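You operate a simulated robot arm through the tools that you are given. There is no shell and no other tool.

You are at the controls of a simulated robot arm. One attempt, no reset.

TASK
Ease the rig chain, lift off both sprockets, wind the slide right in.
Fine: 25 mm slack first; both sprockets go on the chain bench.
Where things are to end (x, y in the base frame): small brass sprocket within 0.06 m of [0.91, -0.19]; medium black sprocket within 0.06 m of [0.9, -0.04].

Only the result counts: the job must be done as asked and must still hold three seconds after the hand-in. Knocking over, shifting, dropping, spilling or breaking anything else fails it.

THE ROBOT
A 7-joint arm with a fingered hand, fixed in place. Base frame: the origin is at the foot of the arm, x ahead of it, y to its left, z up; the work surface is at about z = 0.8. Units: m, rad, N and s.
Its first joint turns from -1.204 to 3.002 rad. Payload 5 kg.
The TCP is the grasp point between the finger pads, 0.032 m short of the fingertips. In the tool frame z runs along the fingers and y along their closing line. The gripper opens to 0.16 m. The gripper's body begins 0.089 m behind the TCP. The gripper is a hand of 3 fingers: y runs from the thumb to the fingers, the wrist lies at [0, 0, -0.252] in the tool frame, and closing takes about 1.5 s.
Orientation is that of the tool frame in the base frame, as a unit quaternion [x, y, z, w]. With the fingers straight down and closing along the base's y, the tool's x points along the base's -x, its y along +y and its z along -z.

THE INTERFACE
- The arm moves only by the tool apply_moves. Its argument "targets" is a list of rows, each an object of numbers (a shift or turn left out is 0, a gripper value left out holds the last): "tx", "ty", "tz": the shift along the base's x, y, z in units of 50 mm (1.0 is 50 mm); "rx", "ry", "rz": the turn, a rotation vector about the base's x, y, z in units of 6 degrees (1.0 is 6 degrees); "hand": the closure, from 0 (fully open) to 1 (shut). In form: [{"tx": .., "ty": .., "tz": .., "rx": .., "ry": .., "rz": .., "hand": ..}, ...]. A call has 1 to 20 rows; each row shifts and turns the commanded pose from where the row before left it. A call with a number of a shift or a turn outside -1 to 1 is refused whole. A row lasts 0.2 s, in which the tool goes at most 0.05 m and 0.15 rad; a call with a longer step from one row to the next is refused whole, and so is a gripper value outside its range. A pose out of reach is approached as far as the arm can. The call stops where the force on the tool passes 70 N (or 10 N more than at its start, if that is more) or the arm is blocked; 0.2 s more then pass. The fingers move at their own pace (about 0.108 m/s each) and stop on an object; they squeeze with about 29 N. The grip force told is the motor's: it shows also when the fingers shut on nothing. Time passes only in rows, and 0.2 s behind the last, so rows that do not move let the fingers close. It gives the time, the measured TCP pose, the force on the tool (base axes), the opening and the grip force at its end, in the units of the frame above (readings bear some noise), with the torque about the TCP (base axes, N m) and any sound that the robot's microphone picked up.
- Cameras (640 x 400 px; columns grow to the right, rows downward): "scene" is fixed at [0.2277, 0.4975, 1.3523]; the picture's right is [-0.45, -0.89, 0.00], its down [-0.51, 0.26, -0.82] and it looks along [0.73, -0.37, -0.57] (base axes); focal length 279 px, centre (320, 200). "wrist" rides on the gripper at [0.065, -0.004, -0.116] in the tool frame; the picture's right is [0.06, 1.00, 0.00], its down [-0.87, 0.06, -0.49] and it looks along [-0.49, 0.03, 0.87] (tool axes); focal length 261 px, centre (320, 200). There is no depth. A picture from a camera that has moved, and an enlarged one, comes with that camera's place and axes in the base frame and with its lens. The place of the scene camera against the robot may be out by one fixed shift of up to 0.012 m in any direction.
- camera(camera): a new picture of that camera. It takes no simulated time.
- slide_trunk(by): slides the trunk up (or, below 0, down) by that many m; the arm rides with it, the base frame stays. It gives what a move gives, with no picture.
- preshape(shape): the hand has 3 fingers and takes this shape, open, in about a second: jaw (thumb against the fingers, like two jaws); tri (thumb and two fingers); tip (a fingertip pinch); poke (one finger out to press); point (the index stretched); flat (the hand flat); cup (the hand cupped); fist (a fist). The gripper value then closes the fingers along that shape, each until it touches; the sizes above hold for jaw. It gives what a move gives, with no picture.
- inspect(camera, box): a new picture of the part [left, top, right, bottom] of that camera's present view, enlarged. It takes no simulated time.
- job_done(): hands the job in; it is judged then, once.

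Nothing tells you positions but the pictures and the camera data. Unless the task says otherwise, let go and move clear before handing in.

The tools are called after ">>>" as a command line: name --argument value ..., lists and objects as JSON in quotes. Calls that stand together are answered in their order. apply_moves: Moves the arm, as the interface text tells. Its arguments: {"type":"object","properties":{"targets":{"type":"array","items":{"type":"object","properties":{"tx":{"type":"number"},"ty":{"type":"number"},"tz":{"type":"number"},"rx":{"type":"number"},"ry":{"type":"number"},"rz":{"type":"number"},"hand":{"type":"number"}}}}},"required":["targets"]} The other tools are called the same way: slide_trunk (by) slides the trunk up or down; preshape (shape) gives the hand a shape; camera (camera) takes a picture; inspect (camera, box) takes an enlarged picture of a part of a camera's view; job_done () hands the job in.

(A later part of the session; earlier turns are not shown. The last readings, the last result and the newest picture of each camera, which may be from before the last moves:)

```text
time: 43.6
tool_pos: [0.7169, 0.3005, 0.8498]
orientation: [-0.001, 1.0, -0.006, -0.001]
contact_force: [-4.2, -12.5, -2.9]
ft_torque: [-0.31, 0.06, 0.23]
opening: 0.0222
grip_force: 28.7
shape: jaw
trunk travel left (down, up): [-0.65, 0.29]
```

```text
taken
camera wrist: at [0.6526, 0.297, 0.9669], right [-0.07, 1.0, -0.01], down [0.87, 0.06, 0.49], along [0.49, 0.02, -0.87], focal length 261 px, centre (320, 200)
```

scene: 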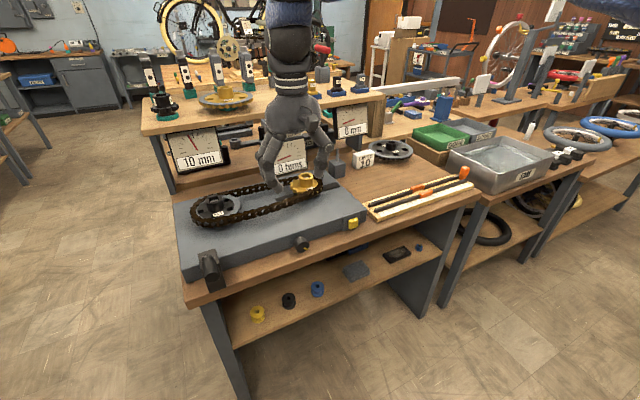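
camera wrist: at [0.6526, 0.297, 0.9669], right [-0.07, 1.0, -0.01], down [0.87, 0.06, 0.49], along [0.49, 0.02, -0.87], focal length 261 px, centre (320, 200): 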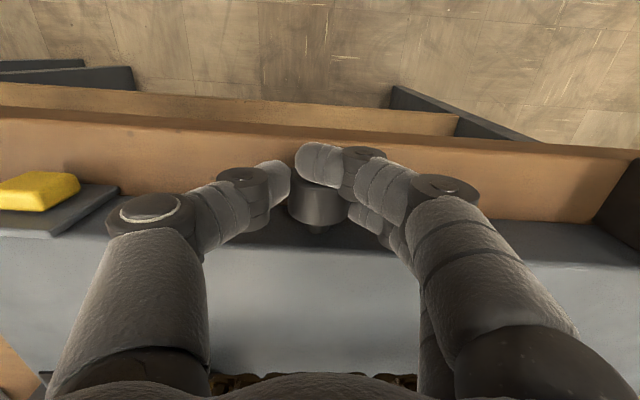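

Gripped on the knob. I'll swing the hand a little about the knob axis (anticlockwise seen from the front) and watch the dials.

>>> apply_moves --targets '[{"rx": -1, "ty": 0.048, "tz": -0.003}, {"rx": -1, "ty": 0.047, "tz": -0.008}, {"rx": -1, "ty": 0.046, "tz": -0.013}, {"rx": -1, "ty": 0.045, "tz": -0.018}]'

>>> inspect --camera "scene" --box '[150, 100, 390, 270]'

>>> camera --camera "wrist"

```text
time: 44.6
tool_pos: [0.7085, 0.2696, 0.8551]
orientation: [-0.002, 0.982, -0.186, 0.008]
contact_force: [22.2, 47.6, 13.3]
ft_torque: [2.43, -0.85, -0.22]
opening: 0.0357
grip_force: 28.7
shape: jaw
out of reach, approached as far as the arm can: row 3, 4
trunk travel left (down, up): [-0.65, 0.29]
stopped in row 4: the force on the tool passed its limit at 84 N (the readings are from after the stop); the commanded pose is now the measured one
```

```text
2.35 times, centred on (270, 185) of scene
camera zoom: at [0.2277, 0.4975, 1.3523], right [-0.45, -0.89, 0.0], down [-0.51, 0.26, -0.82], along [0.73, -0.37, -0.57], focal length 657 px, centre (438, 235)
```

zoom: 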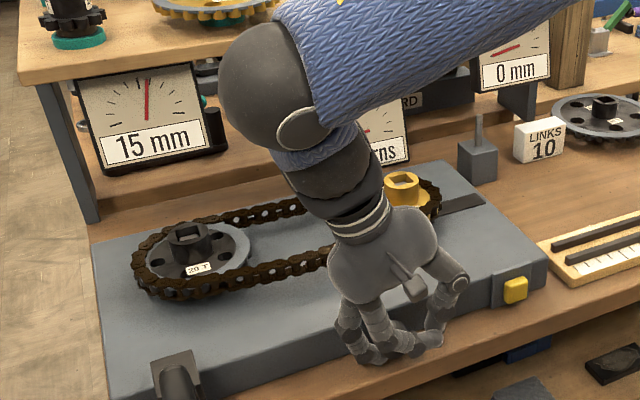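

```text
taken
camera wrist: at [0.6411, 0.308, 0.9633], right [-0.06, 0.93, -0.36], down [0.86, 0.24, 0.45], along [0.51, -0.29, -0.81], focal length 261 px, centre (320, 200)
```

wrist: 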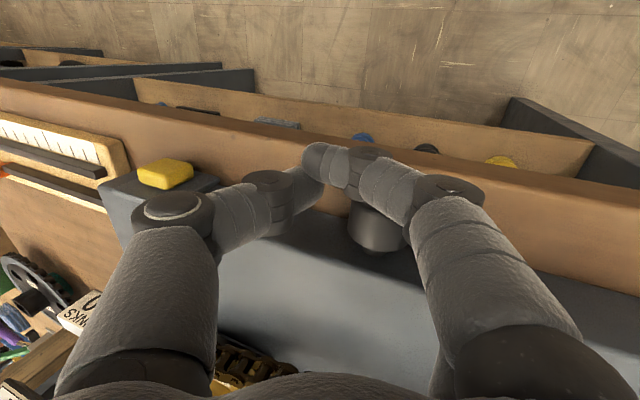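

The knob is the slide screw: turning it anticlockwise moved the dial from 10 to 15 mm. The arm hit its limit leaning that way, so I'll release, back off, and regrip leaning the other way.

>>> apply_moves --targets '[{"hand": 0.45}, {"hand": 0.45}, {"hand": 0.45}, {"hand": 0.45}]'

>>> inspect --camera "scene" --box '[150, 100, 390, 270]'

>>> camera --camera "wrist"

```text
time: 45.6
tool_pos: [0.7069, 0.2651, 0.854]
orientation: [0.0, 0.982, -0.189, 0.007]
contact_force: [21.9, 13.3, 15.2]
ft_torque: [1.21, -1.05, -0.88]
opening: 0.0908
grip_force: 0.1
shape: jaw
trunk travel left (down, up): [-0.65, 0.29]
```

```text
2.35 times, centred on (270, 185) of scene
camera zoom: at [0.2277, 0.4975, 1.3523], right [-0.45, -0.89, 0.0], down [-0.51, 0.26, -0.82], along [0.73, -0.37, -0.57], focal length 657 px, centre (438, 235)
```

zoom: 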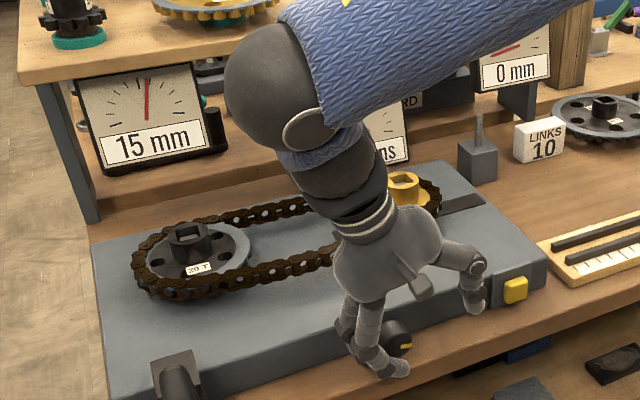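

```text
taken
camera wrist: at [0.6411, 0.3026, 0.9625], right [-0.06, 0.93, -0.37], down [0.86, 0.24, 0.45], along [0.5, -0.29, -0.81], focal length 261 px, centre (320, 200)
```

wrist: 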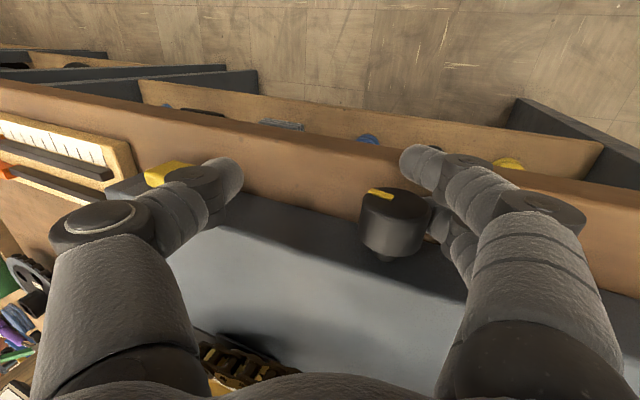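

>>> apply_moves --targets '[{"ty": 0.25, "tz": 0.2}, {"ty": 0.25, "tz": 0.6}, {"ty": 0.2, "tz": 0.9}, {"tz": 0.9}, {"rx": 0.9}, {"rx": 0.9}, {"rx": 0.9}, {"rx": 0.9}]'

>>> camera --camera "wrist"

>>> inspect --camera "scene" --box '[150, 100, 390, 270]'

```text
time: 47.4
tool_pos: [0.699, 0.2714, 0.9839]
orientation: [0.0, 1.0, 0.0, 0.007]
contact_force: [0.2, -0.5, -0.7]
ft_torque: [0.01, 0.0, -0.01]
opening: 0.0878
grip_force: 0.0
shape: jaw
out of reach, approached as far as the arm can: row 1, 2, 3
trunk travel left (down, up): [-0.65, 0.29]
```

```text
taken
camera wrist: at [0.6325, 0.2675, 1.0997], right [-0.06, 1.0, 0.0], down [0.86, 0.05, 0.5], along [0.5, 0.03, -0.86], focal length 261 px, centre (320, 200)
```

wrist: 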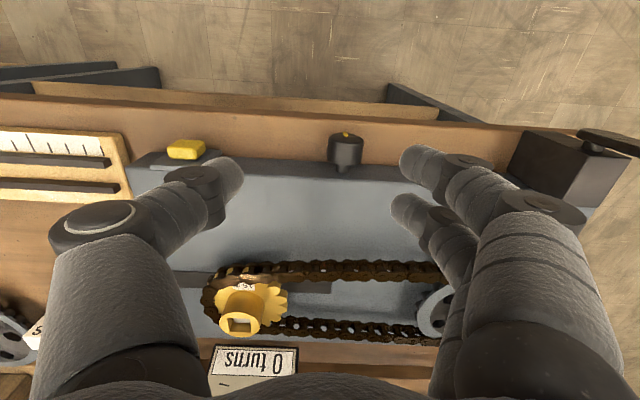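

```text
2.35 times, centred on (270, 185) of scene
camera zoom: at [0.2277, 0.4975, 1.3523], right [-0.45, -0.89, 0.0], down [-0.51, 0.26, -0.82], along [0.73, -0.37, -0.57], focal length 657 px, centre (438, 235)
```

zoom: 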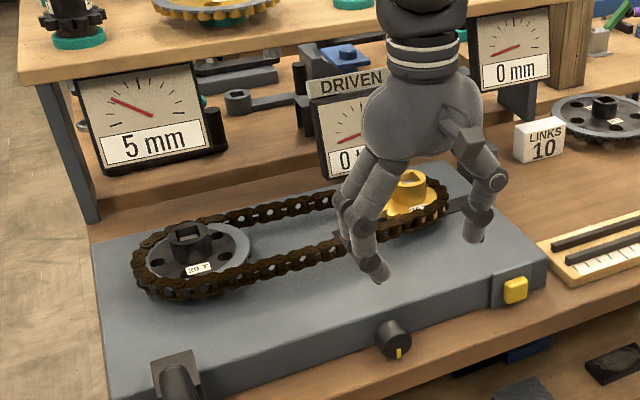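

The dial now shows 5 mm because my fingers dragged the knob back on the way out. That shows the knob turns easily under a rubbing finger, so I'll use this: press the finger side against its +y face and stroke downward, which is the easing direction.

>>> apply_moves --targets '[{"tx": 0.2, "ty": 0.2, "hand": 0.5}, {"tx": 0.2, "ty": 0.17, "tz": -0.4}, {"tz": -0.8}, {"tz": -0.8}, {"tz": -0.4}]'

>>> camera --camera "wrist"

```text
time: 48.6
tool_pos: [0.7175, 0.2909, 0.8633]
orientation: [0.0, 1.0, 0.0, 0.007]
contact_force: [0.6, -0.3, 0.0]
ft_torque: [-0.01, 0.02, -0.01]
opening: 0.0807
grip_force: 0.0
shape: jaw
trunk travel left (down, up): [-0.65, 0.29]
```

```text
taken
camera wrist: at [0.6521, 0.2878, 0.9797], right [-0.06, 1.0, 0.0], down [0.86, 0.06, 0.5], along [0.5, 0.03, -0.86], focal length 261 px, centre (320, 200)
```

wrist: 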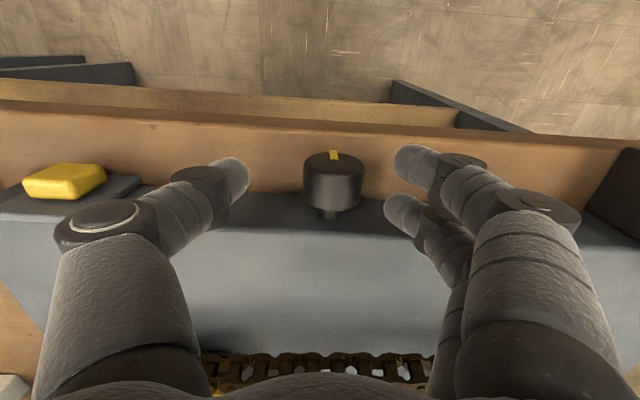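

>>> apply_moves --targets '[{"ty": -0.2}, {"ty": -0.14}, {"ty": -0.06}]'

```text
time: 49.4
tool_pos: [0.717, 0.2709, 0.8641]
orientation: [0.0, 1.0, -0.001, 0.007]
contact_force: [0.4, 0.3, 0.4]
ft_torque: [0.06, -0.01, 0.02]
opening: 0.0813
grip_force: 0.0
shape: jaw
trunk travel left (down, up): [-0.65, 0.29]
```

>>> apply_moves --targets '[{"ty": -0.1}, {"ty": -0.06}]'

>>> camera --camera "wrist"

```text
time: 50.0
tool_pos: [0.7177, 0.2634, 0.8651]
orientation: [-0.001, 1.0, -0.001, 0.007]
contact_force: [-0.3, 5.9, 2.7]
ft_torque: [0.31, -0.01, 0.08]
opening: 0.0849
grip_force: 0.0
shape: jaw
trunk travel left (down, up): [-0.65, 0.29]
```

```text
taken
camera wrist: at [0.6517, 0.2601, 0.98], right [-0.06, 1.0, 0.0], down [0.86, 0.06, 0.5], along [0.5, 0.03, -0.86], focal length 261 px, centre (320, 200)
```

wrist: 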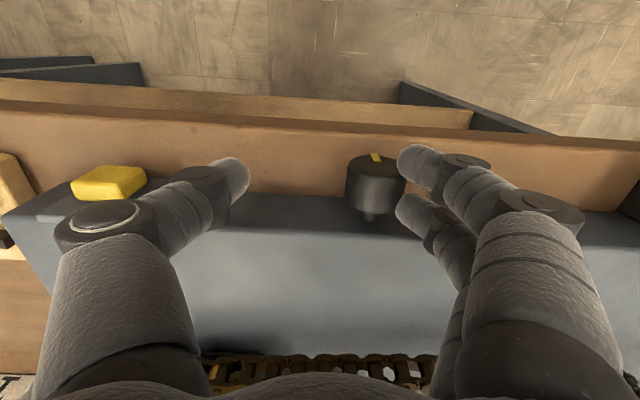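

Contact at about 6 N. I'll stroke downward while pressing a little more.

>>> apply_moves --targets '[{"tz": -0.12, "ty": -0.05}, {"tz": -0.12, "ty": -0.02}, {"tz": -0.12}, {"tz": -0.1}]'

>>> inspect --camera "scene" --box '[150, 100, 390, 270]'

>>> camera --camera "wrist"

```text
time: 51.0
tool_pos: [0.718, 0.2591, 0.8395]
orientation: [-0.001, 1.0, -0.002, 0.006]
contact_force: [-6.3, 10.8, -0.1]
ft_torque: [0.1, 0.13, 0.51]
opening: 0.0882
grip_force: 0.0
shape: jaw
trunk travel left (down, up): [-0.65, 0.29]
```

```text
2.35 times, centred on (270, 185) of scene
camera zoom: at [0.2277, 0.4975, 1.3523], right [-0.45, -0.89, 0.0], down [-0.51, 0.26, -0.82], along [0.73, -0.37, -0.57], focal length 657 px, centre (438, 235)
```

zoom: 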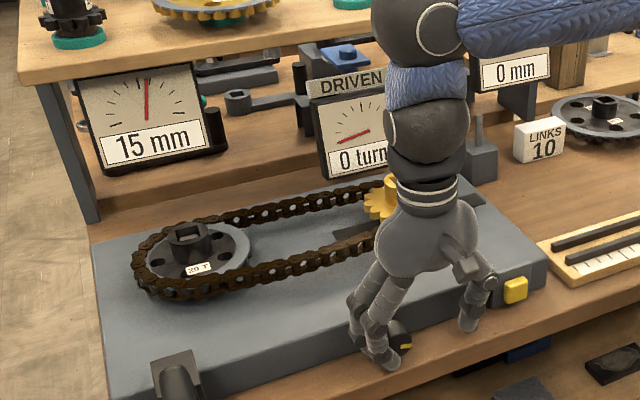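

```text
taken
camera wrist: at [0.6517, 0.2554, 0.9561], right [-0.06, 1.0, 0.0], down [0.86, 0.06, 0.5], along [0.5, 0.03, -0.86], focal length 261 px, centre (320, 200)
```

wrist: 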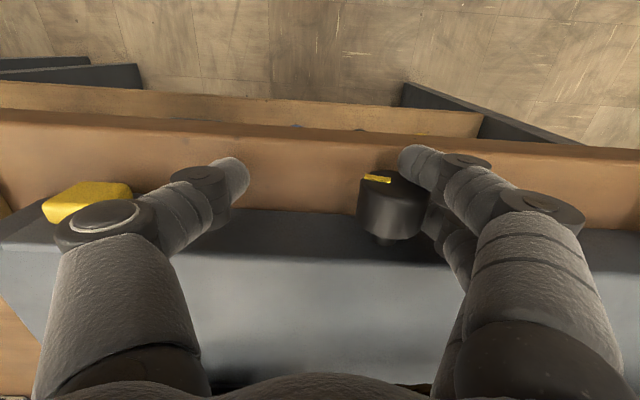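

The stroke took it from 5 to 15 mm. One more identical stroke should bring it to 25 mm.

>>> apply_moves --targets '[{"ty": 0.3}, {"ty": 0.25}, {"tz": 0.51}, {"ty": -0.25}, {"ty": -0.15}, {"ty": -0.1}, {"ty": -0.05}]'

>>> inspect --camera "scene" --box '[150, 100, 390, 270]'

```text
time: 52.6
tool_pos: [0.7176, 0.26, 0.8667]
orientation: [-0.001, 1.0, -0.001, 0.006]
contact_force: [-1.4, 7.8, 6.3]
ft_torque: [0.48, -0.06, 0.11]
opening: 0.0859
grip_force: 0.0
shape: jaw
trunk travel left (down, up): [-0.65, 0.29]
```

```text
2.35 times, centred on (270, 185) of scene
camera zoom: at [0.2277, 0.4975, 1.3523], right [-0.45, -0.89, 0.0], down [-0.51, 0.26, -0.82], along [0.73, -0.37, -0.57], focal length 657 px, centre (438, 235)
```

zoom: 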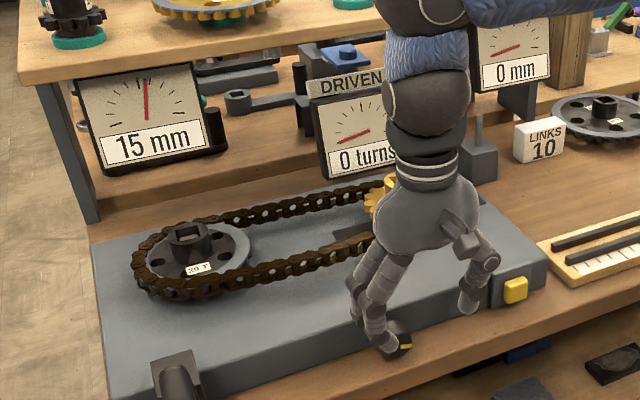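

>>> apply_moves --targets '[{"tz": -0.12, "ty": -0.02}, {"tz": -0.12}, {"tz": -0.12}, {"tz": -0.12}]'

>>> inspect --camera "scene" --box '[150, 100, 390, 270]'

>>> camera --camera "wrist"

```text
time: 53.6
tool_pos: [0.7173, 0.2573, 0.8414]
orientation: [0.0, 1.0, -0.003, 0.006]
contact_force: [-2.1, 11.0, -1.8]
ft_torque: [0.11, 0.07, 0.25]
opening: 0.0885
grip_force: 0.2
shape: jaw
trunk travel left (down, up): [-0.65, 0.29]
```

```text
2.35 times, centred on (270, 185) of scene
camera zoom: at [0.2277, 0.4975, 1.3523], right [-0.45, -0.89, 0.0], down [-0.51, 0.26, -0.82], along [0.73, -0.37, -0.57], focal length 657 px, centre (438, 235)
```

zoom: 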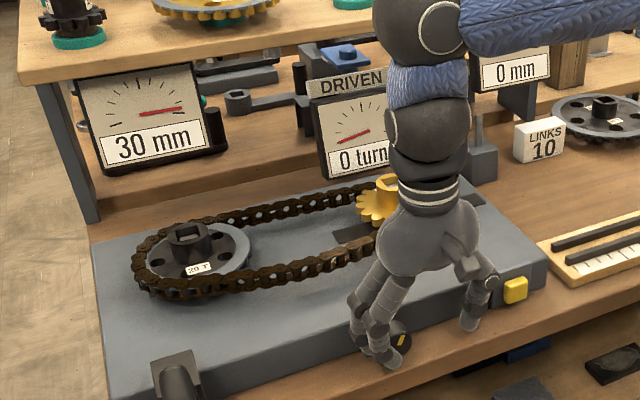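

```text
taken
camera wrist: at [0.6514, 0.254, 0.957], right [-0.06, 1.0, 0.0], down [0.86, 0.06, 0.5], along [0.5, 0.03, -0.86], focal length 261 px, centre (320, 200)
```

wrist: 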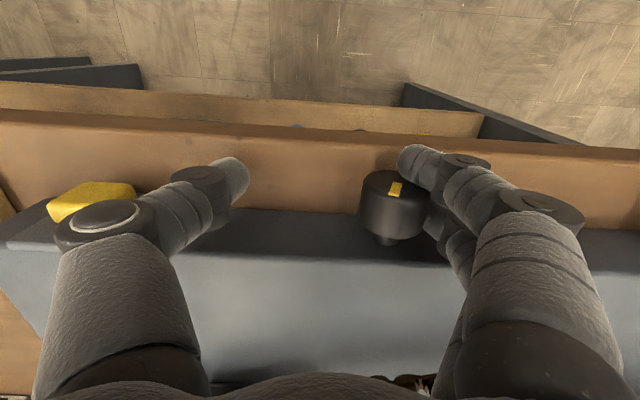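

It went slightly past, to 30 mm. I'll stroke back up a little to bring it to 25 mm.

>>> apply_moves --targets '[{"tz": 0.1}]'

>>> inspect --camera "scene" --box '[150, 110, 250, 180]'

```text
time: 54.0
tool_pos: [0.7172, 0.258, 0.846]
orientation: [-0.001, 1.0, -0.001, 0.006]
contact_force: [-5.2, 10.7, -6.6]
ft_torque: [-0.04, 0.12, 0.44]
opening: 0.0887
grip_force: 0.0
shape: jaw
trunk travel left (down, up): [-0.65, 0.29]
```

```text
5.71 times, centred on (200, 145) of scene
camera zoom: at [0.2277, 0.4975, 1.3523], right [-0.45, -0.89, 0.0], down [-0.51, 0.26, -0.82], along [0.73, -0.37, -0.57], focal length 1595 px, centre (1006, 514)
```

zoom: 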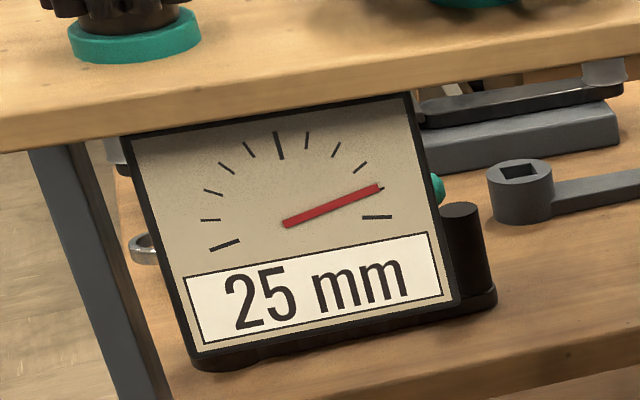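

It reads 25 mm with the needle a touch high. A tiny trim, then I'll release sideways so the knob isn't dragged.

>>> apply_moves --targets '[{"tz": 0.04}, {"ty": 0.3}, {"ty": 0.25}, {"tz": 0.8}, {"tz": 0.9}, {"tz": 0.9}, {"tz": 0.9, "tx": -0.3}]'

>>> inspect --camera "scene" --box '[150, 110, 250, 180]'

>>> inspect --camera "scene" --box '[170, 140, 390, 270]'

>>> camera --camera "wrist"

```text
time: 55.6
tool_pos: [0.7037, 0.2863, 1.0243]
orientation: [0.0, 1.0, -0.002, 0.007]
contact_force: [0.1, 0.6, -0.3]
ft_torque: [-0.02, -0.03, -0.02]
opening: 0.08
grip_force: 0.0
shape: jaw
trunk travel left (down, up): [-0.65, 0.29]
```

```text
5.71 times, centred on (200, 145) of scene
camera zoom: at [0.2277, 0.4975, 1.3523], right [-0.45, -0.89, 0.0], down [-0.51, 0.26, -0.82], along [0.73, -0.37, -0.57], focal length 1595 px, centre (1006, 514)
```

zoom: 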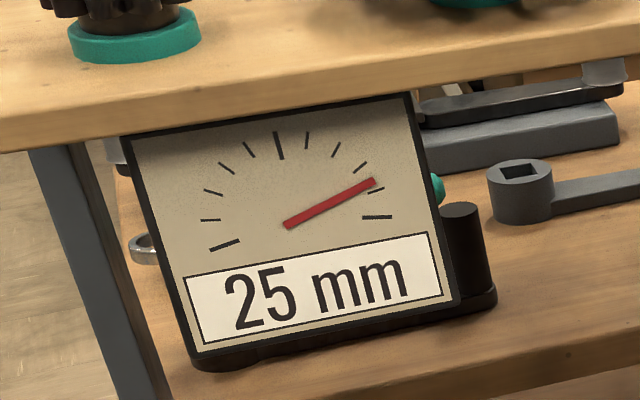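

```text
2.91 times, centred on (280, 205) of scene
camera zoom: at [0.2277, 0.4975, 1.3523], right [-0.45, -0.89, 0.0], down [-0.51, 0.26, -0.82], along [0.73, -0.37, -0.57], focal length 812 px, centre (436, 186)
```

zoom: 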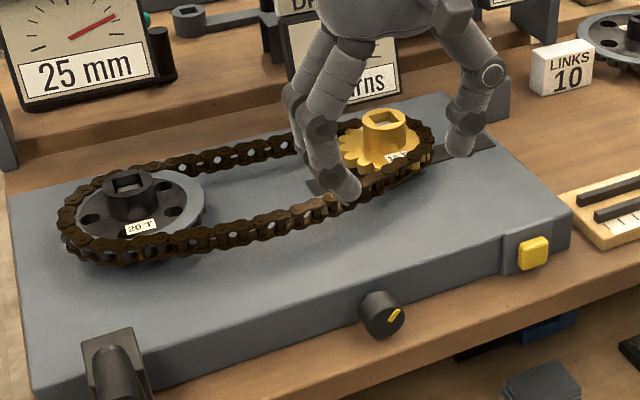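

```text
taken
camera wrist: at [0.6367, 0.2821, 1.1402], right [-0.06, 1.0, 0.0], down [0.86, 0.06, 0.5], along [0.5, 0.03, -0.86], focal length 261 px, centre (320, 200)
```

wrist: 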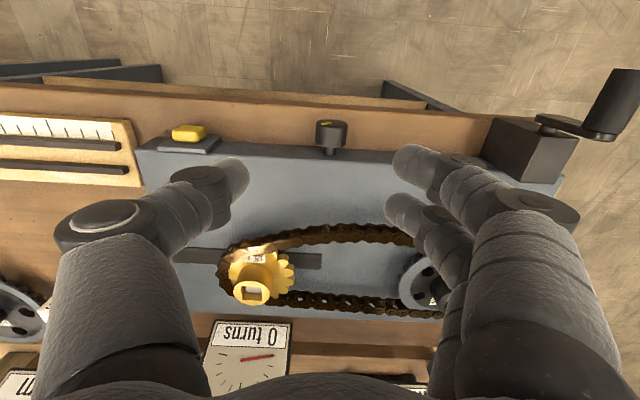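

Slack is set at 25 mm. Now I'll localise the brass sprocket's hub for the lift.

>>> inspect --camera "wrist" --box '[200, 220, 320, 320]'

>>> inspect --camera "scene" --box '[275, 160, 335, 210]'

```text
4.00 times, centred on (260, 270) of wrist
camera zoom: at [0.6367, 0.2821, 1.1402], right [-0.06, 1.0, 0.0], down [0.86, 0.06, 0.5], along [0.5, 0.03, -0.86], focal length 1043 px, centre (560, -80)
```

zoom: 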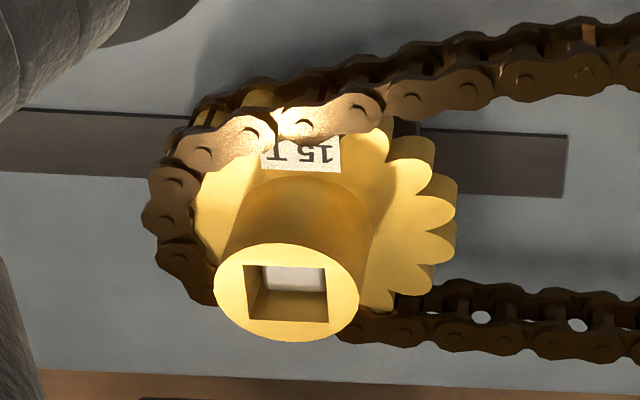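

```text
8.00 times, centred on (305, 185) of scene
camera zoom: at [0.2277, 0.4975, 1.3523], right [-0.45, -0.89, 0.0], down [-0.51, 0.26, -0.82], along [0.73, -0.37, -0.57], focal length 2233 px, centre (440, 320)
```

zoom: 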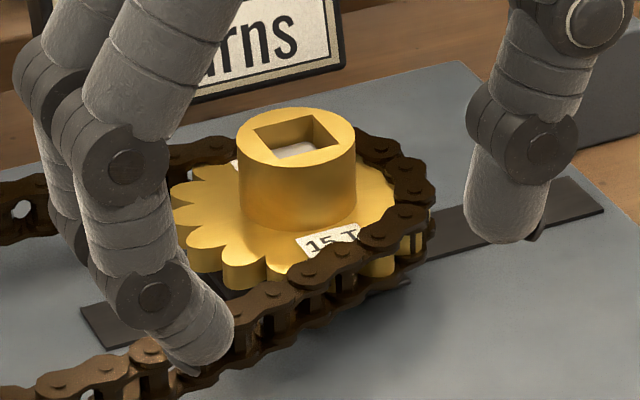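

The brass hub top is near (0.91, 0.21, 0.915), about 45 mm across. I'll move above it and check the alignment.

>>> apply_moves --targets '[{"tz": 0.7}, {"tx": 0.84, "ty": -0.3}, {"tx": 0.84, "ty": -0.3}, {"tx": 0.84, "ty": -0.3}, {"tx": 0.84, "ty": -0.3}, {"tx": 0.78, "ty": -0.3}, {}]'

>>> camera --camera "wrist"

>>> inspect --camera "scene" --box '[220, 60, 400, 210]'

```text
time: 57.2
tool_pos: [0.9099, 0.208, 1.0603]
orientation: [0.0, 1.0, -0.001, 0.007]
contact_force: [0.0, -0.6, -0.4]
ft_torque: [-0.02, -0.03, 0.03]
opening: 0.0802
grip_force: 0.0
shape: jaw
trunk travel left (down, up): [-0.65, 0.29]
```

```text
taken
camera wrist: at [0.844, 0.2043, 1.1754], right [-0.06, 1.0, 0.0], down [0.86, 0.06, 0.5], along [0.5, 0.03, -0.86], focal length 261 px, centre (320, 200)
```

wrist: 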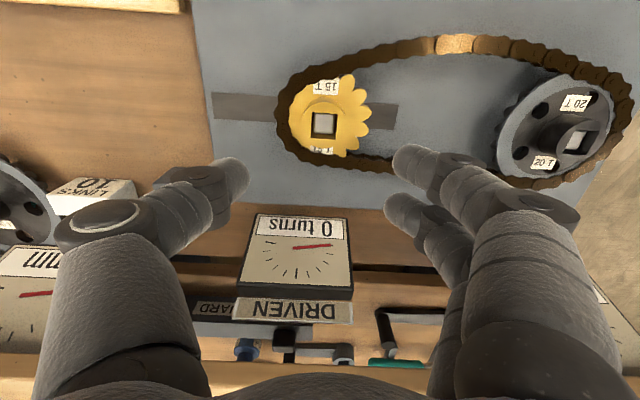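

```text
2.67 times, centred on (310, 135) of scene
camera zoom: at [0.2277, 0.4975, 1.3523], right [-0.45, -0.89, 0.0], down [-0.51, 0.26, -0.82], along [0.73, -0.37, -0.57], focal length 744 px, centre (347, 373)
```

zoom: 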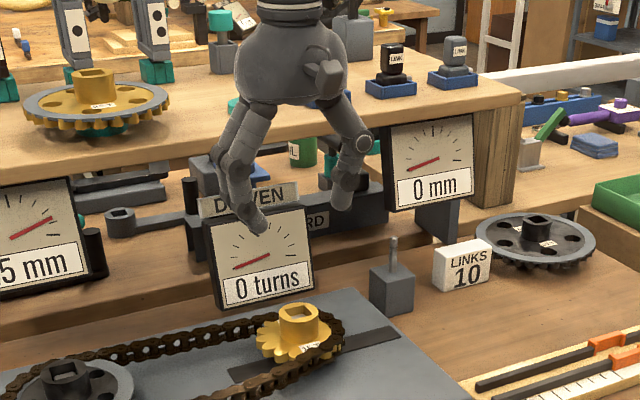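

The hub is aligned under the hand at (0.909, 0.211). Descending around it.

>>> apply_moves --targets '[{"tz": -0.9, "ty": 0.05}, {"tz": -0.8}, {"tz": -0.6}, {"tz": -0.4}, {}]'

>>> camera --camera "wrist"

>>> inspect --camera "scene" --box '[240, 120, 370, 220]'

```text
time: 58.4
tool_pos: [0.911, 0.2128, 0.923]
orientation: [0.0, 1.0, -0.001, 0.008]
contact_force: [-0.8, -0.2, 0.3]
ft_torque: [0.0, -0.04, 0.03]
opening: 0.0802
grip_force: 0.1
shape: jaw
trunk travel left (down, up): [-0.65, 0.29]
```

```text
taken
camera wrist: at [0.8443, 0.2087, 1.0395], right [-0.06, 1.0, 0.0], down [0.86, 0.06, 0.5], along [0.5, 0.03, -0.86], focal length 261 px, centre (320, 200)
```

wrist: 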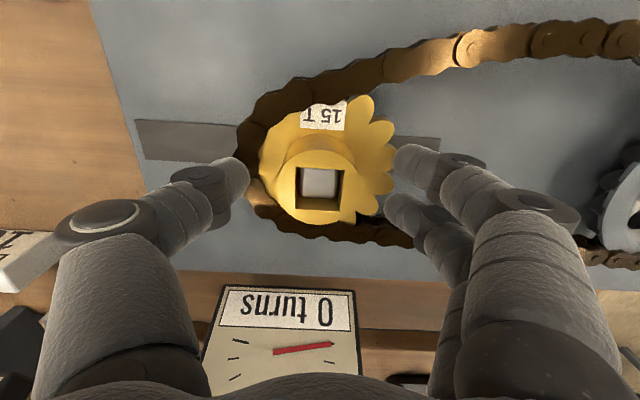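

```text
4.00 times, centred on (305, 170) of scene
camera zoom: at [0.2277, 0.4975, 1.3523], right [-0.45, -0.89, 0.0], down [-0.51, 0.26, -0.82], along [0.73, -0.37, -0.57], focal length 1117 px, centre (380, 320)
```

zoom: 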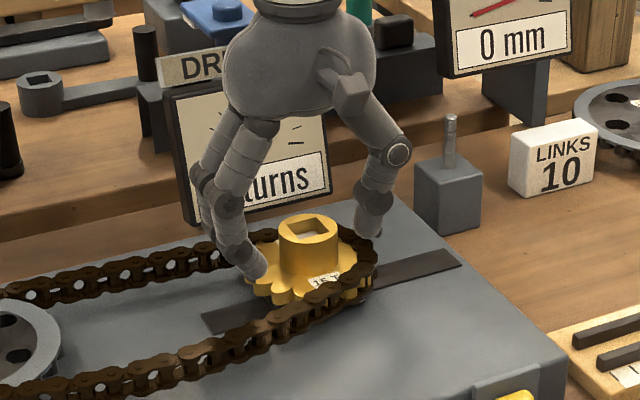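

>>> apply_moves --targets '[{"hand": 1}, {"hand": 1}, {"hand": 1}, {"hand": 1}, {"hand": 1}]'

>>> camera --camera "wrist"

```text
time: 59.6
tool_pos: [0.9106, 0.2123, 0.9238]
orientation: [-0.001, 1.0, -0.002, 0.007]
contact_force: [0.1, -1.1, -0.5]
ft_torque: [0.04, -0.03, 0.01]
opening: 0.0354
grip_force: 28.5
shape: jaw
trunk travel left (down, up): [-0.65, 0.29]
```

```text
taken
camera wrist: at [0.8445, 0.2087, 1.0393], right [-0.06, 1.0, 0.0], down [0.86, 0.06, 0.5], along [0.5, 0.03, -0.86], focal length 261 px, centre (320, 200)
```

wrist: 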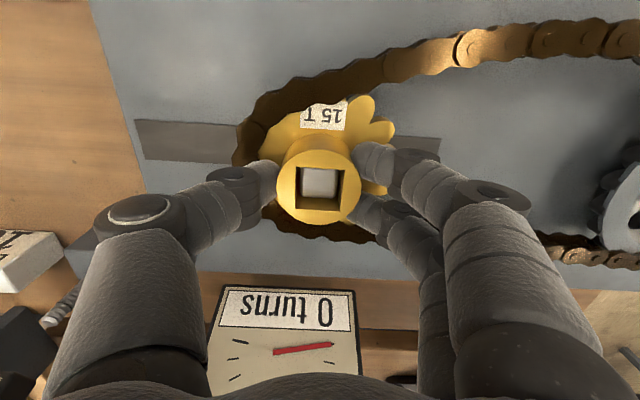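

Firm three-point grip on the brass hub with almost no side load. Lifting straight up gently.

>>> apply_moves --targets '[{"tz": 0.2, "hand": 1}, {"tz": 0.2}, {"tz": 0.2}, {"tz": 0.2}]'

>>> inspect --camera "scene" --box '[150, 100, 390, 250]'

>>> camera --camera "wrist"

```text
time: 60.6
tool_pos: [0.9096, 0.212, 0.9633]
orientation: [0.0, 1.0, -0.001, 0.007]
contact_force: [-0.8, -0.9, -1.6]
ft_torque: [0.02, -0.05, -0.01]
opening: 0.0355
grip_force: 29.2
shape: jaw
trunk travel left (down, up): [-0.65, 0.29]
```

```text
2.67 times, centred on (270, 175) of scene
camera zoom: at [0.2277, 0.4975, 1.3523], right [-0.45, -0.89, 0.0], down [-0.51, 0.26, -0.82], along [0.73, -0.37, -0.57], focal length 744 px, centre (453, 267)
```

zoom: 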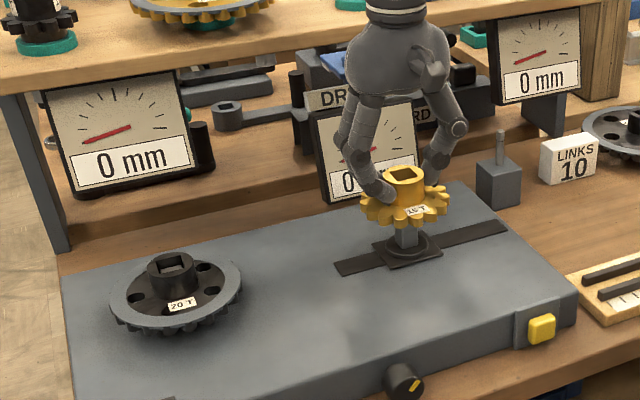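

```text
taken
camera wrist: at [0.8442, 0.209, 1.08], right [-0.06, 1.0, 0.0], down [0.86, 0.06, 0.5], along [0.5, 0.03, -0.86], focal length 261 px, centre (320, 200)
```

wrist: 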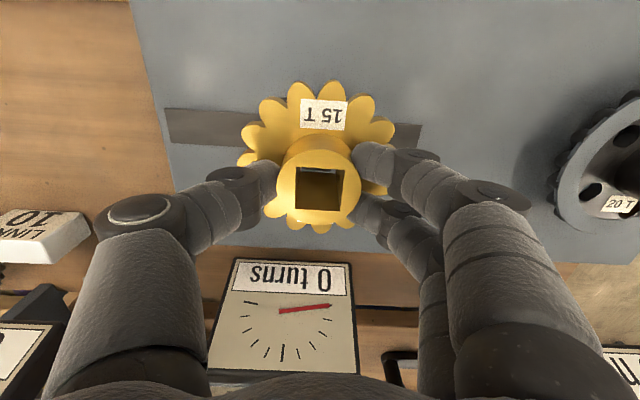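

The chain has come off cleanly and the brass sprocket is rising off its square shaft. I'll lift it clear and carry it to (0.91, -0.19).

>>> apply_moves --targets '[{"tz": 0.5, "hand": 1}, {"tz": 0.7}, {"tz": 0.7}, {"ty": -0.4}, {"ty": -0.7}, {"ty": -0.7}, {"ty": -0.7}, {"ty": -0.7}, {"ty": -0.7}, {"ty": -0.7}, {"ty": -0.7}, {"ty": -0.7}, {"ty": -0.7}, {"ty": -0.7}, {"ty": -0.34}, {"tz": -0.7}, {}]'

>>> camera --camera "scene"

>>> camera --camera "wrist"

```text
time: 64.2
tool_pos: [0.909, -0.1748, 1.0266]
orientation: [0.001, 1.0, -0.002, 0.008]
contact_force: [-1.1, 1.0, -1.7]
ft_torque: [0.02, -0.04, -0.02]
opening: 0.0355
grip_force: 28.6
shape: jaw
trunk travel left (down, up): [-0.65, 0.29]
```

```text
taken
```

scene: 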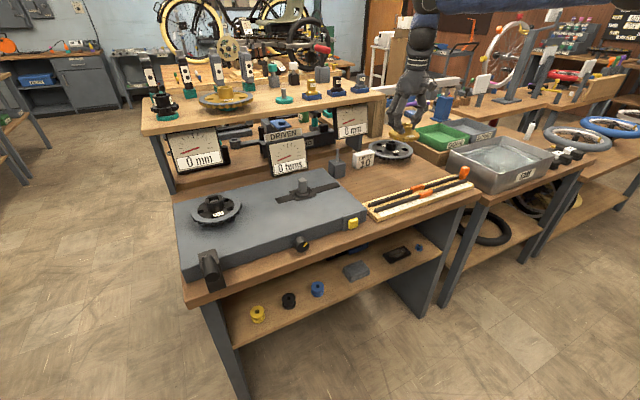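

```text
taken
camera wrist: at [0.8426, -0.1782, 1.1416], right [-0.06, 1.0, 0.0], down [0.86, 0.06, 0.5], along [0.5, 0.03, -0.86], focal length 261 px, centre (320, 200)
```

wrist: 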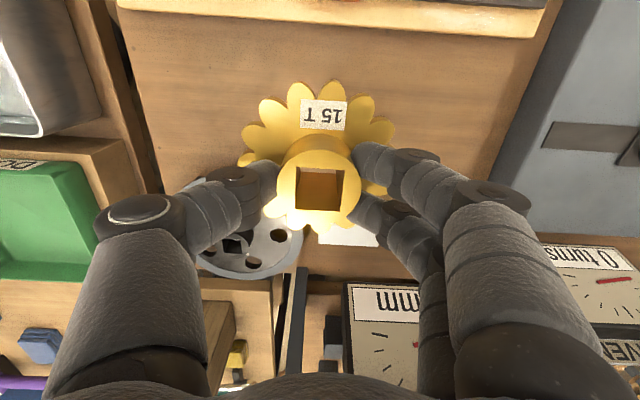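

I'm nearly above the target with clear bench beneath. I'll trim to y -0.195 and lower gently until it touches.

>>> apply_moves --targets '[{"ty": -0.4, "tx": 0.1, "hand": 1}, {"tz": -0.8}, {"tz": -0.8}, {"tz": -0.6}, {"tz": -0.4}, {}]'

>>> camera --camera "wrist"

>>> inspect --camera "scene" --box '[330, 90, 480, 220]'

```text
time: 65.6
tool_pos: [0.9152, -0.1953, 0.8977]
orientation: [0.0, 1.0, -0.002, 0.007]
contact_force: [0.4, 0.7, -1.8]
ft_torque: [-0.02, 0.02, 0.02]
opening: 0.0357
grip_force: 29.3
shape: jaw
trunk travel left (down, up): [-0.65, 0.29]
```

```text
taken
camera wrist: at [0.8492, -0.1988, 1.0119], right [-0.06, 1.0, 0.0], down [0.86, 0.06, 0.5], along [0.5, 0.03, -0.86], focal length 261 px, centre (320, 200)
```

wrist: 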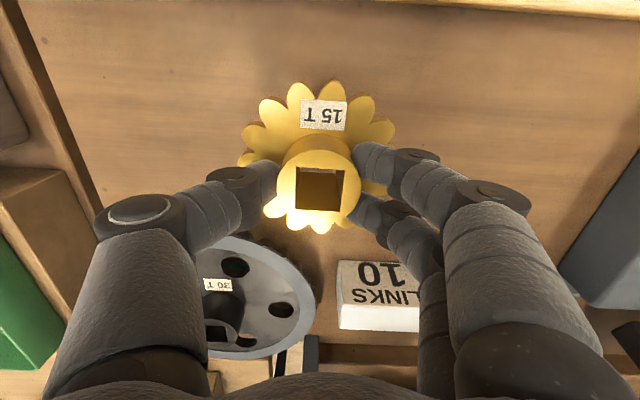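

```text
3.08 times, centred on (405, 155) of scene
camera zoom: at [0.2277, 0.4975, 1.3523], right [-0.45, -0.89, 0.0], down [-0.51, 0.26, -0.82], along [0.73, -0.37, -0.57], focal length 859 px, centre (58, 338)
```

zoom: 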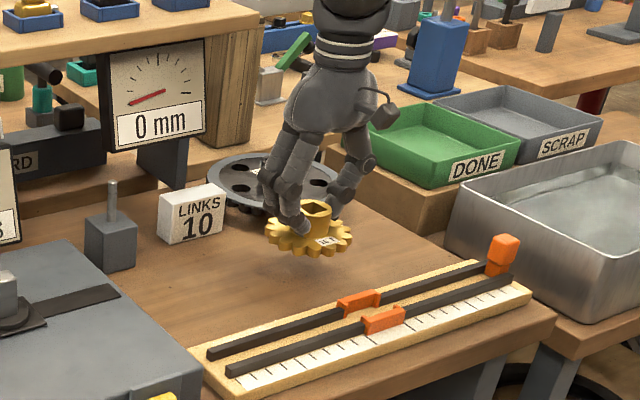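

>>> apply_moves --targets '[{"tz": -0.2, "hand": 1}, {"tz": -0.15}, {"tz": -0.1}, {"tz": -0.1}, {"tz": -0.08}]'

>>> inspect --camera "scene" --box '[365, 120, 445, 180]'

```text
time: 66.8
tool_pos: [0.9144, -0.1948, 0.863]
orientation: [0.0, 1.0, -0.001, 0.007]
contact_force: [-0.9, 0.5, -1.5]
ft_torque: [-0.02, 0.0, 0.01]
opening: 0.0357
grip_force: 29.1
shape: jaw
trunk travel left (down, up): [-0.65, 0.29]
```

```text
6.67 times, centred on (405, 150) of scene
camera zoom: at [0.2277, 0.4975, 1.3523], right [-0.45, -0.89, 0.0], down [-0.51, 0.26, -0.82], along [0.73, -0.37, -0.57], focal length 1861 px, centre (-247, 533)
```

zoom: 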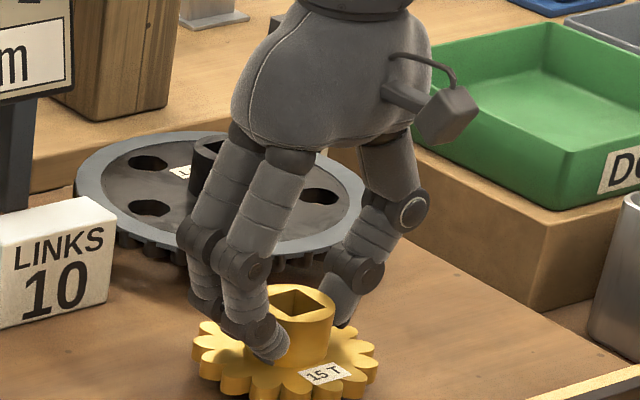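

>>> apply_moves --targets '[{"tz": -0.06, "hand": 1}, {"tz": -0.05}, {"tz": -0.05}]'

```text
time: 67.6
tool_pos: [0.9154, -0.1941, 0.8601]
orientation: [0.001, 1.0, -0.001, 0.01]
contact_force: [3.2, -2.2, 29.3]
ft_torque: [-0.16, -0.05, 0.04]
opening: 0.0373
grip_force: 29.3
shape: jaw
trunk travel left (down, up): [-0.65, 0.29]
```

It's seated on the bench. I'll relieve the pressure, open, and rise clear.

>>> apply_moves --targets '[{"tz": 0.11, "hand": 1}, {"hand": 0.5}, {"hand": 0.5}, {"hand": 0.5}, {"hand": 0.5}]'

>>> camera --camera "wrist"

```text
time: 68.8
tool_pos: [0.9148, -0.1955, 0.8599]
orientation: [0.001, 1.0, -0.002, 0.006]
contact_force: [0.2, -1.1, 0.1]
ft_torque: [0.0, 0.02, 0.02]
opening: 0.0795
grip_force: 0.1
shape: jaw
trunk travel left (down, up): [-0.65, 0.29]
```

```text
taken
camera wrist: at [0.8496, -0.1984, 0.9761], right [-0.06, 1.0, 0.0], down [0.86, 0.06, 0.5], along [0.5, 0.03, -0.86], focal length 261 px, centre (320, 200)
```

wrist: 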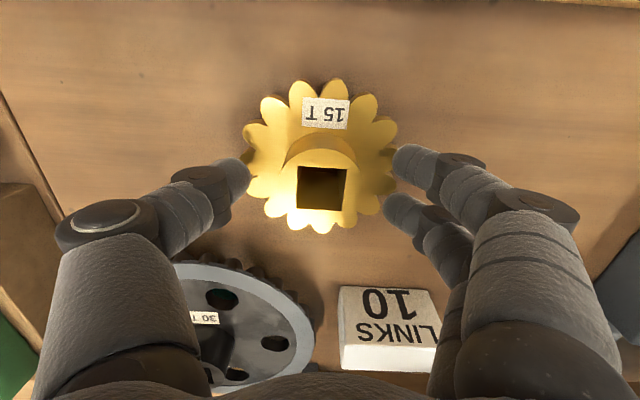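

The brass sprocket is down cleanly. I'll rise, then travel towards the black sprocket for a look.

>>> apply_moves --targets '[{"tz": 0.5}, {"tz": 0.9}, {"tz": 0.9}, {"tz": 0.9}, {"tz": 0.9}, {"tz": 0.6}, {"ty": 0.9, "tx": -0.1}, {"ty": 0.9, "tx": -0.1}, {"ty": 0.9, "tx": -0.1}, {"ty": 0.9, "tx": -0.1}, {"ty": 0.9, "tx": -0.1}, {"ty": 0.9, "tx": -0.1}, {"ty": 0.9, "tx": -0.1}, {"ty": 0.9, "tx": -0.1}, {"ty": 0.9, "tx": -0.1}, {"ty": 0.9, "tx": -0.1}, {"ty": 0.9, "tx": -0.1}, {"ty": 0.9, "tx": -0.1}]'

>>> camera --camera "wrist"

>>> camera --camera "scene"

```text
time: 72.6
tool_pos: [0.849, 0.3386, 1.0929]
orientation: [0.001, 1.0, 0.0, 0.008]
contact_force: [0.4, -0.2, 1.1]
ft_torque: [0.02, 0.01, -0.04]
opening: 0.0797
grip_force: 0.1
shape: jaw
out of reach, approached as far as the arm can: row 18
trunk travel left (down, up): [-0.65, 0.29]
```

```text
taken
camera wrist: at [0.7828, 0.3346, 1.2083], right [-0.06, 1.0, 0.0], down [0.86, 0.05, 0.51], along [0.5, 0.03, -0.86], focal length 261 px, centre (320, 200)
```

wrist: 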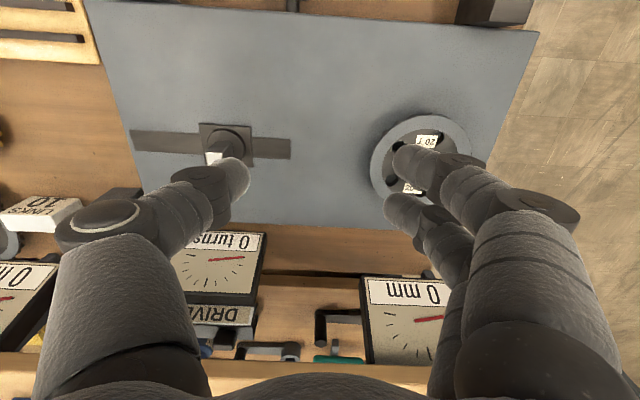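

```text
taken
```

scene: 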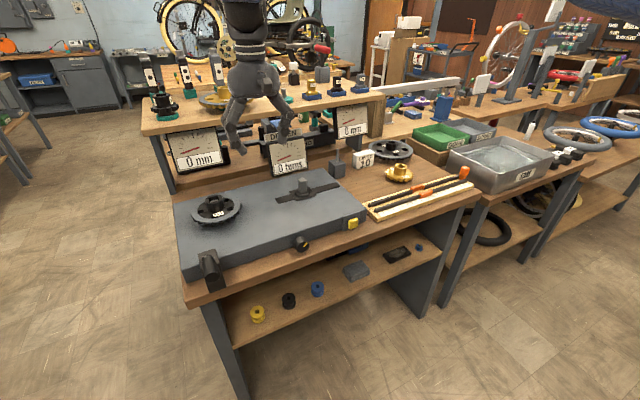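

>>> inspect --camera "scene" --box '[180, 180, 250, 235]'

>>> inspect --camera "wrist" --box '[350, 100, 500, 220]'

```text
7.27 times, centred on (215, 208) of scene
camera zoom: at [0.2277, 0.4975, 1.3523], right [-0.45, -0.89, 0.0], down [-0.51, 0.26, -0.82], along [0.73, -0.37, -0.57], focal length 2030 px, centre (1084, 146)
```

zoom: 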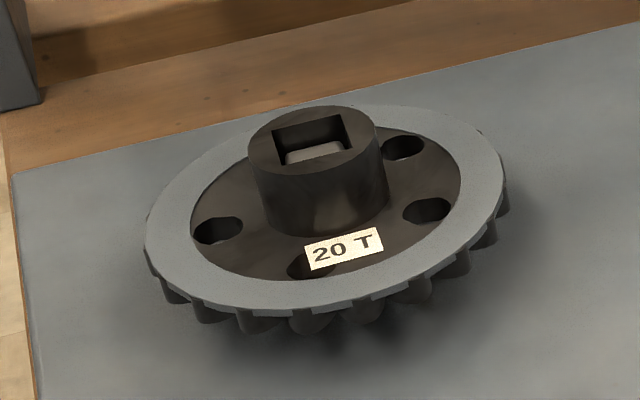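

```text
3.33 times, centred on (425, 160) of wrist
camera zoom: at [0.7828, 0.3346, 1.2083], right [-0.06, 1.0, 0.0], down [0.86, 0.05, 0.51], along [0.5, 0.03, -0.86], focal length 869 px, centre (-30, 333)
```

zoom: 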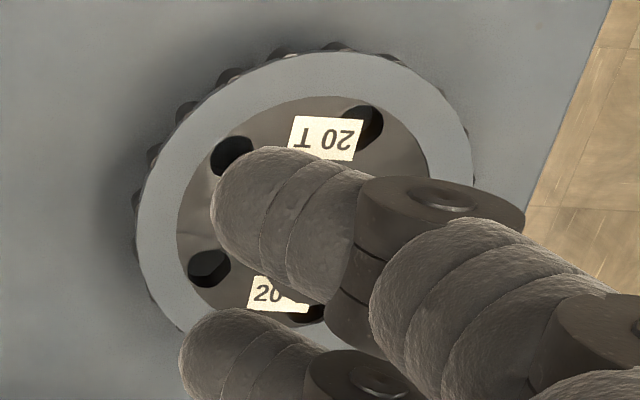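

The black sprocket's centre comes out near (0.909, 0.477), just beyond straight-down reach. I'll yaw the hand to follow the arm and lower the trunk to gain reach, testing while still high.

>>> apply_moves --targets '[{"rz": 0.9}, {"rz": 0.9}, {"rz": 0.9}, {"rz": 0.9}, {"rz": 0.9}, {}]'

>>> apply_moves --targets '[{"ty": 0.7, "tx": 0.1}, {"ty": 0.7, "tx": 0.1}, {"ty": 0.7, "tx": 0.1}, {}]'

```text
time: 74.0
tool_pos: [0.8492, 0.339, 1.0939]
orientation: [-0.234, 0.972, 0.001, 0.006]
contact_force: [-0.4, 0.4, 0.2]
ft_torque: [-0.02, 0.0, -0.02]
opening: 0.0797
grip_force: 0.1
shape: jaw
trunk travel left (down, up): [-0.65, 0.29]
```

```text
time: 75.0
tool_pos: [0.814, 0.3695, 1.0825]
orientation: [-0.233, 0.972, 0.002, 0.01]
contact_force: [-0.9, -0.1, -0.4]
ft_torque: [0.01, 0.02, -0.01]
opening: 0.0795
grip_force: 0.1
shape: jaw
out of reach, approached as far as the arm can: row 1, 2, 3
trunk travel left (down, up): [-0.65, 0.29]
```

>>> slide_trunk --by -0.2

>>> apply_moves --targets '[{"tz": 0.9}, {"tz": 0.9}, {"tz": 0.9}, {"ty": 0.6, "tx": 0.6}, {"ty": 0.6, "tx": 0.5}, {"ty": 0.6, "tx": 0.5}, {}]'

```text
time: 77.2
tool_pos: [0.8138, 0.3698, 0.8842]
orientation: [-0.233, 0.972, 0.002, 0.009]
contact_force: [-0.7, -0.4, 2.7]
ft_torque: [0.09, 0.14, 0.01]
opening: 0.0795
grip_force: 0.0
shape: jaw
trunk travel left (down, up): [-0.45, 0.49]
```

```text
time: 78.8
tool_pos: [0.8056, 0.3511, 1.0019]
orientation: [-0.233, 0.972, 0.003, 0.009]
contact_force: [-0.6, -1.7, -0.8]
ft_torque: [0.02, 0.04, -0.01]
opening: 0.0795
grip_force: 0.0
shape: jaw
out of reach, approached as far as the arm can: row 1, 2, 3, 4, 5, 6
trunk travel left (down, up): [-0.45, 0.49]
```

Reach improves when the hand is low relative to the shoulder, so the trunk should go up instead. I'll raise it and retry.

>>> slide_trunk --by 0.4

>>> apply_moves --targets '[{"tz": -0.9}, {"tz": -0.9}, {"tz": -0.9}, {"tz": -0.9}, {"tz": -0.9}, {"tz": -0.9}, {"ty": 0.6, "tx": 0.6}, {"ty": 0.6, "tx": 0.5}, {"ty": 0.6, "tx": 0.5}, {"ty": 0.6, "tx": 0.3}, {}]'

>>> camera --camera "scene"

```text
time: 82.6
tool_pos: [0.8059, 0.352, 1.4022]
orientation: [-0.234, 0.972, 0.003, 0.01]
contact_force: [-0.2, -0.3, 0.2]
ft_torque: [-0.02, 0.03, -0.02]
opening: 0.0796
grip_force: 0.1
shape: jaw
trunk travel left (down, up): [-0.85, 0.09]
```

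```text
time: 85.0
tool_pos: [0.8311, 0.3736, 1.1331]
orientation: [-0.234, 0.972, 0.004, 0.011]
contact_force: [0.3, -0.2, -0.7]
ft_torque: [0.01, 0.03, 0.02]
opening: 0.0796
grip_force: 0.1
shape: jaw
out of reach, approached as far as the arm can: row 7, 8, 9, 10
trunk travel left (down, up): [-0.85, 0.09]
```

```text
taken
```

scene: 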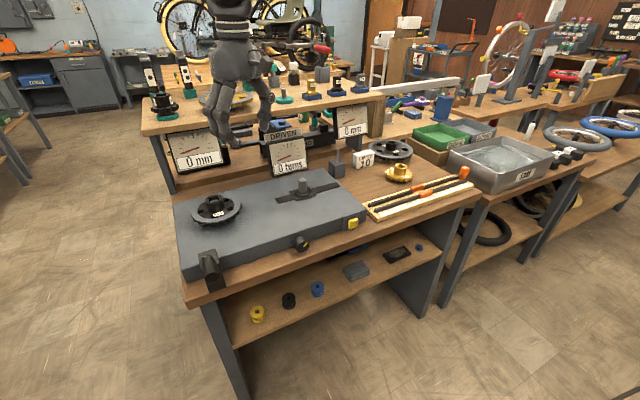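

Upright reach ends short of the sprocket, so I'll tilt the hand outward about its closing line. The pads stay tangent to the hub that way, and it gains the last 10 cm.

>>> apply_moves --targets '[{"rx": 0.41, "ry": -0.8}, {"rx": 0.41, "ry": -0.8}, {"rx": 0.41, "ry": -0.8}, {"rx": 0.41, "ry": -0.8}, {"rx": 0.23, "ry": -0.45}, {"ty": 0.6, "tx": 0.45}, {"ty": 0.6, "tx": 0.45}, {"ty": 0.4, "tx": 0.3}, {}]'

>>> camera --camera "wrist"

>>> camera --camera "scene"

```text
time: 87.0
tool_pos: [0.8905, 0.4537, 1.132]
orientation: [-0.227, 0.948, 0.053, 0.217]
contact_force: [-0.2, 0.3, -0.1]
ft_torque: [0.01, 0.01, 0.04]
opening: 0.0799
grip_force: 0.0
shape: jaw
trunk travel left (down, up): [-0.85, 0.09]
```

```text
taken
camera wrist: at [0.796, 0.4017, 1.2097], right [-0.5, 0.86, -0.02], down [0.48, 0.3, 0.82], along [0.72, 0.4, -0.57], focal length 261 px, centre (320, 200)
```

wrist: 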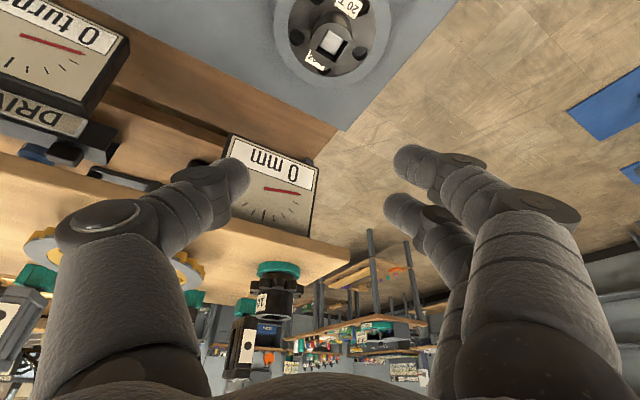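

```text
taken
```

scene: 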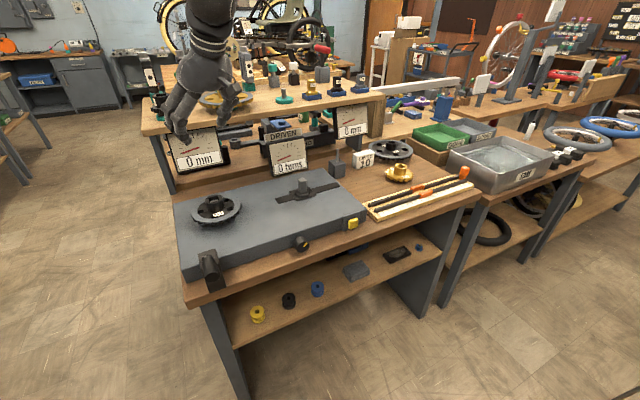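

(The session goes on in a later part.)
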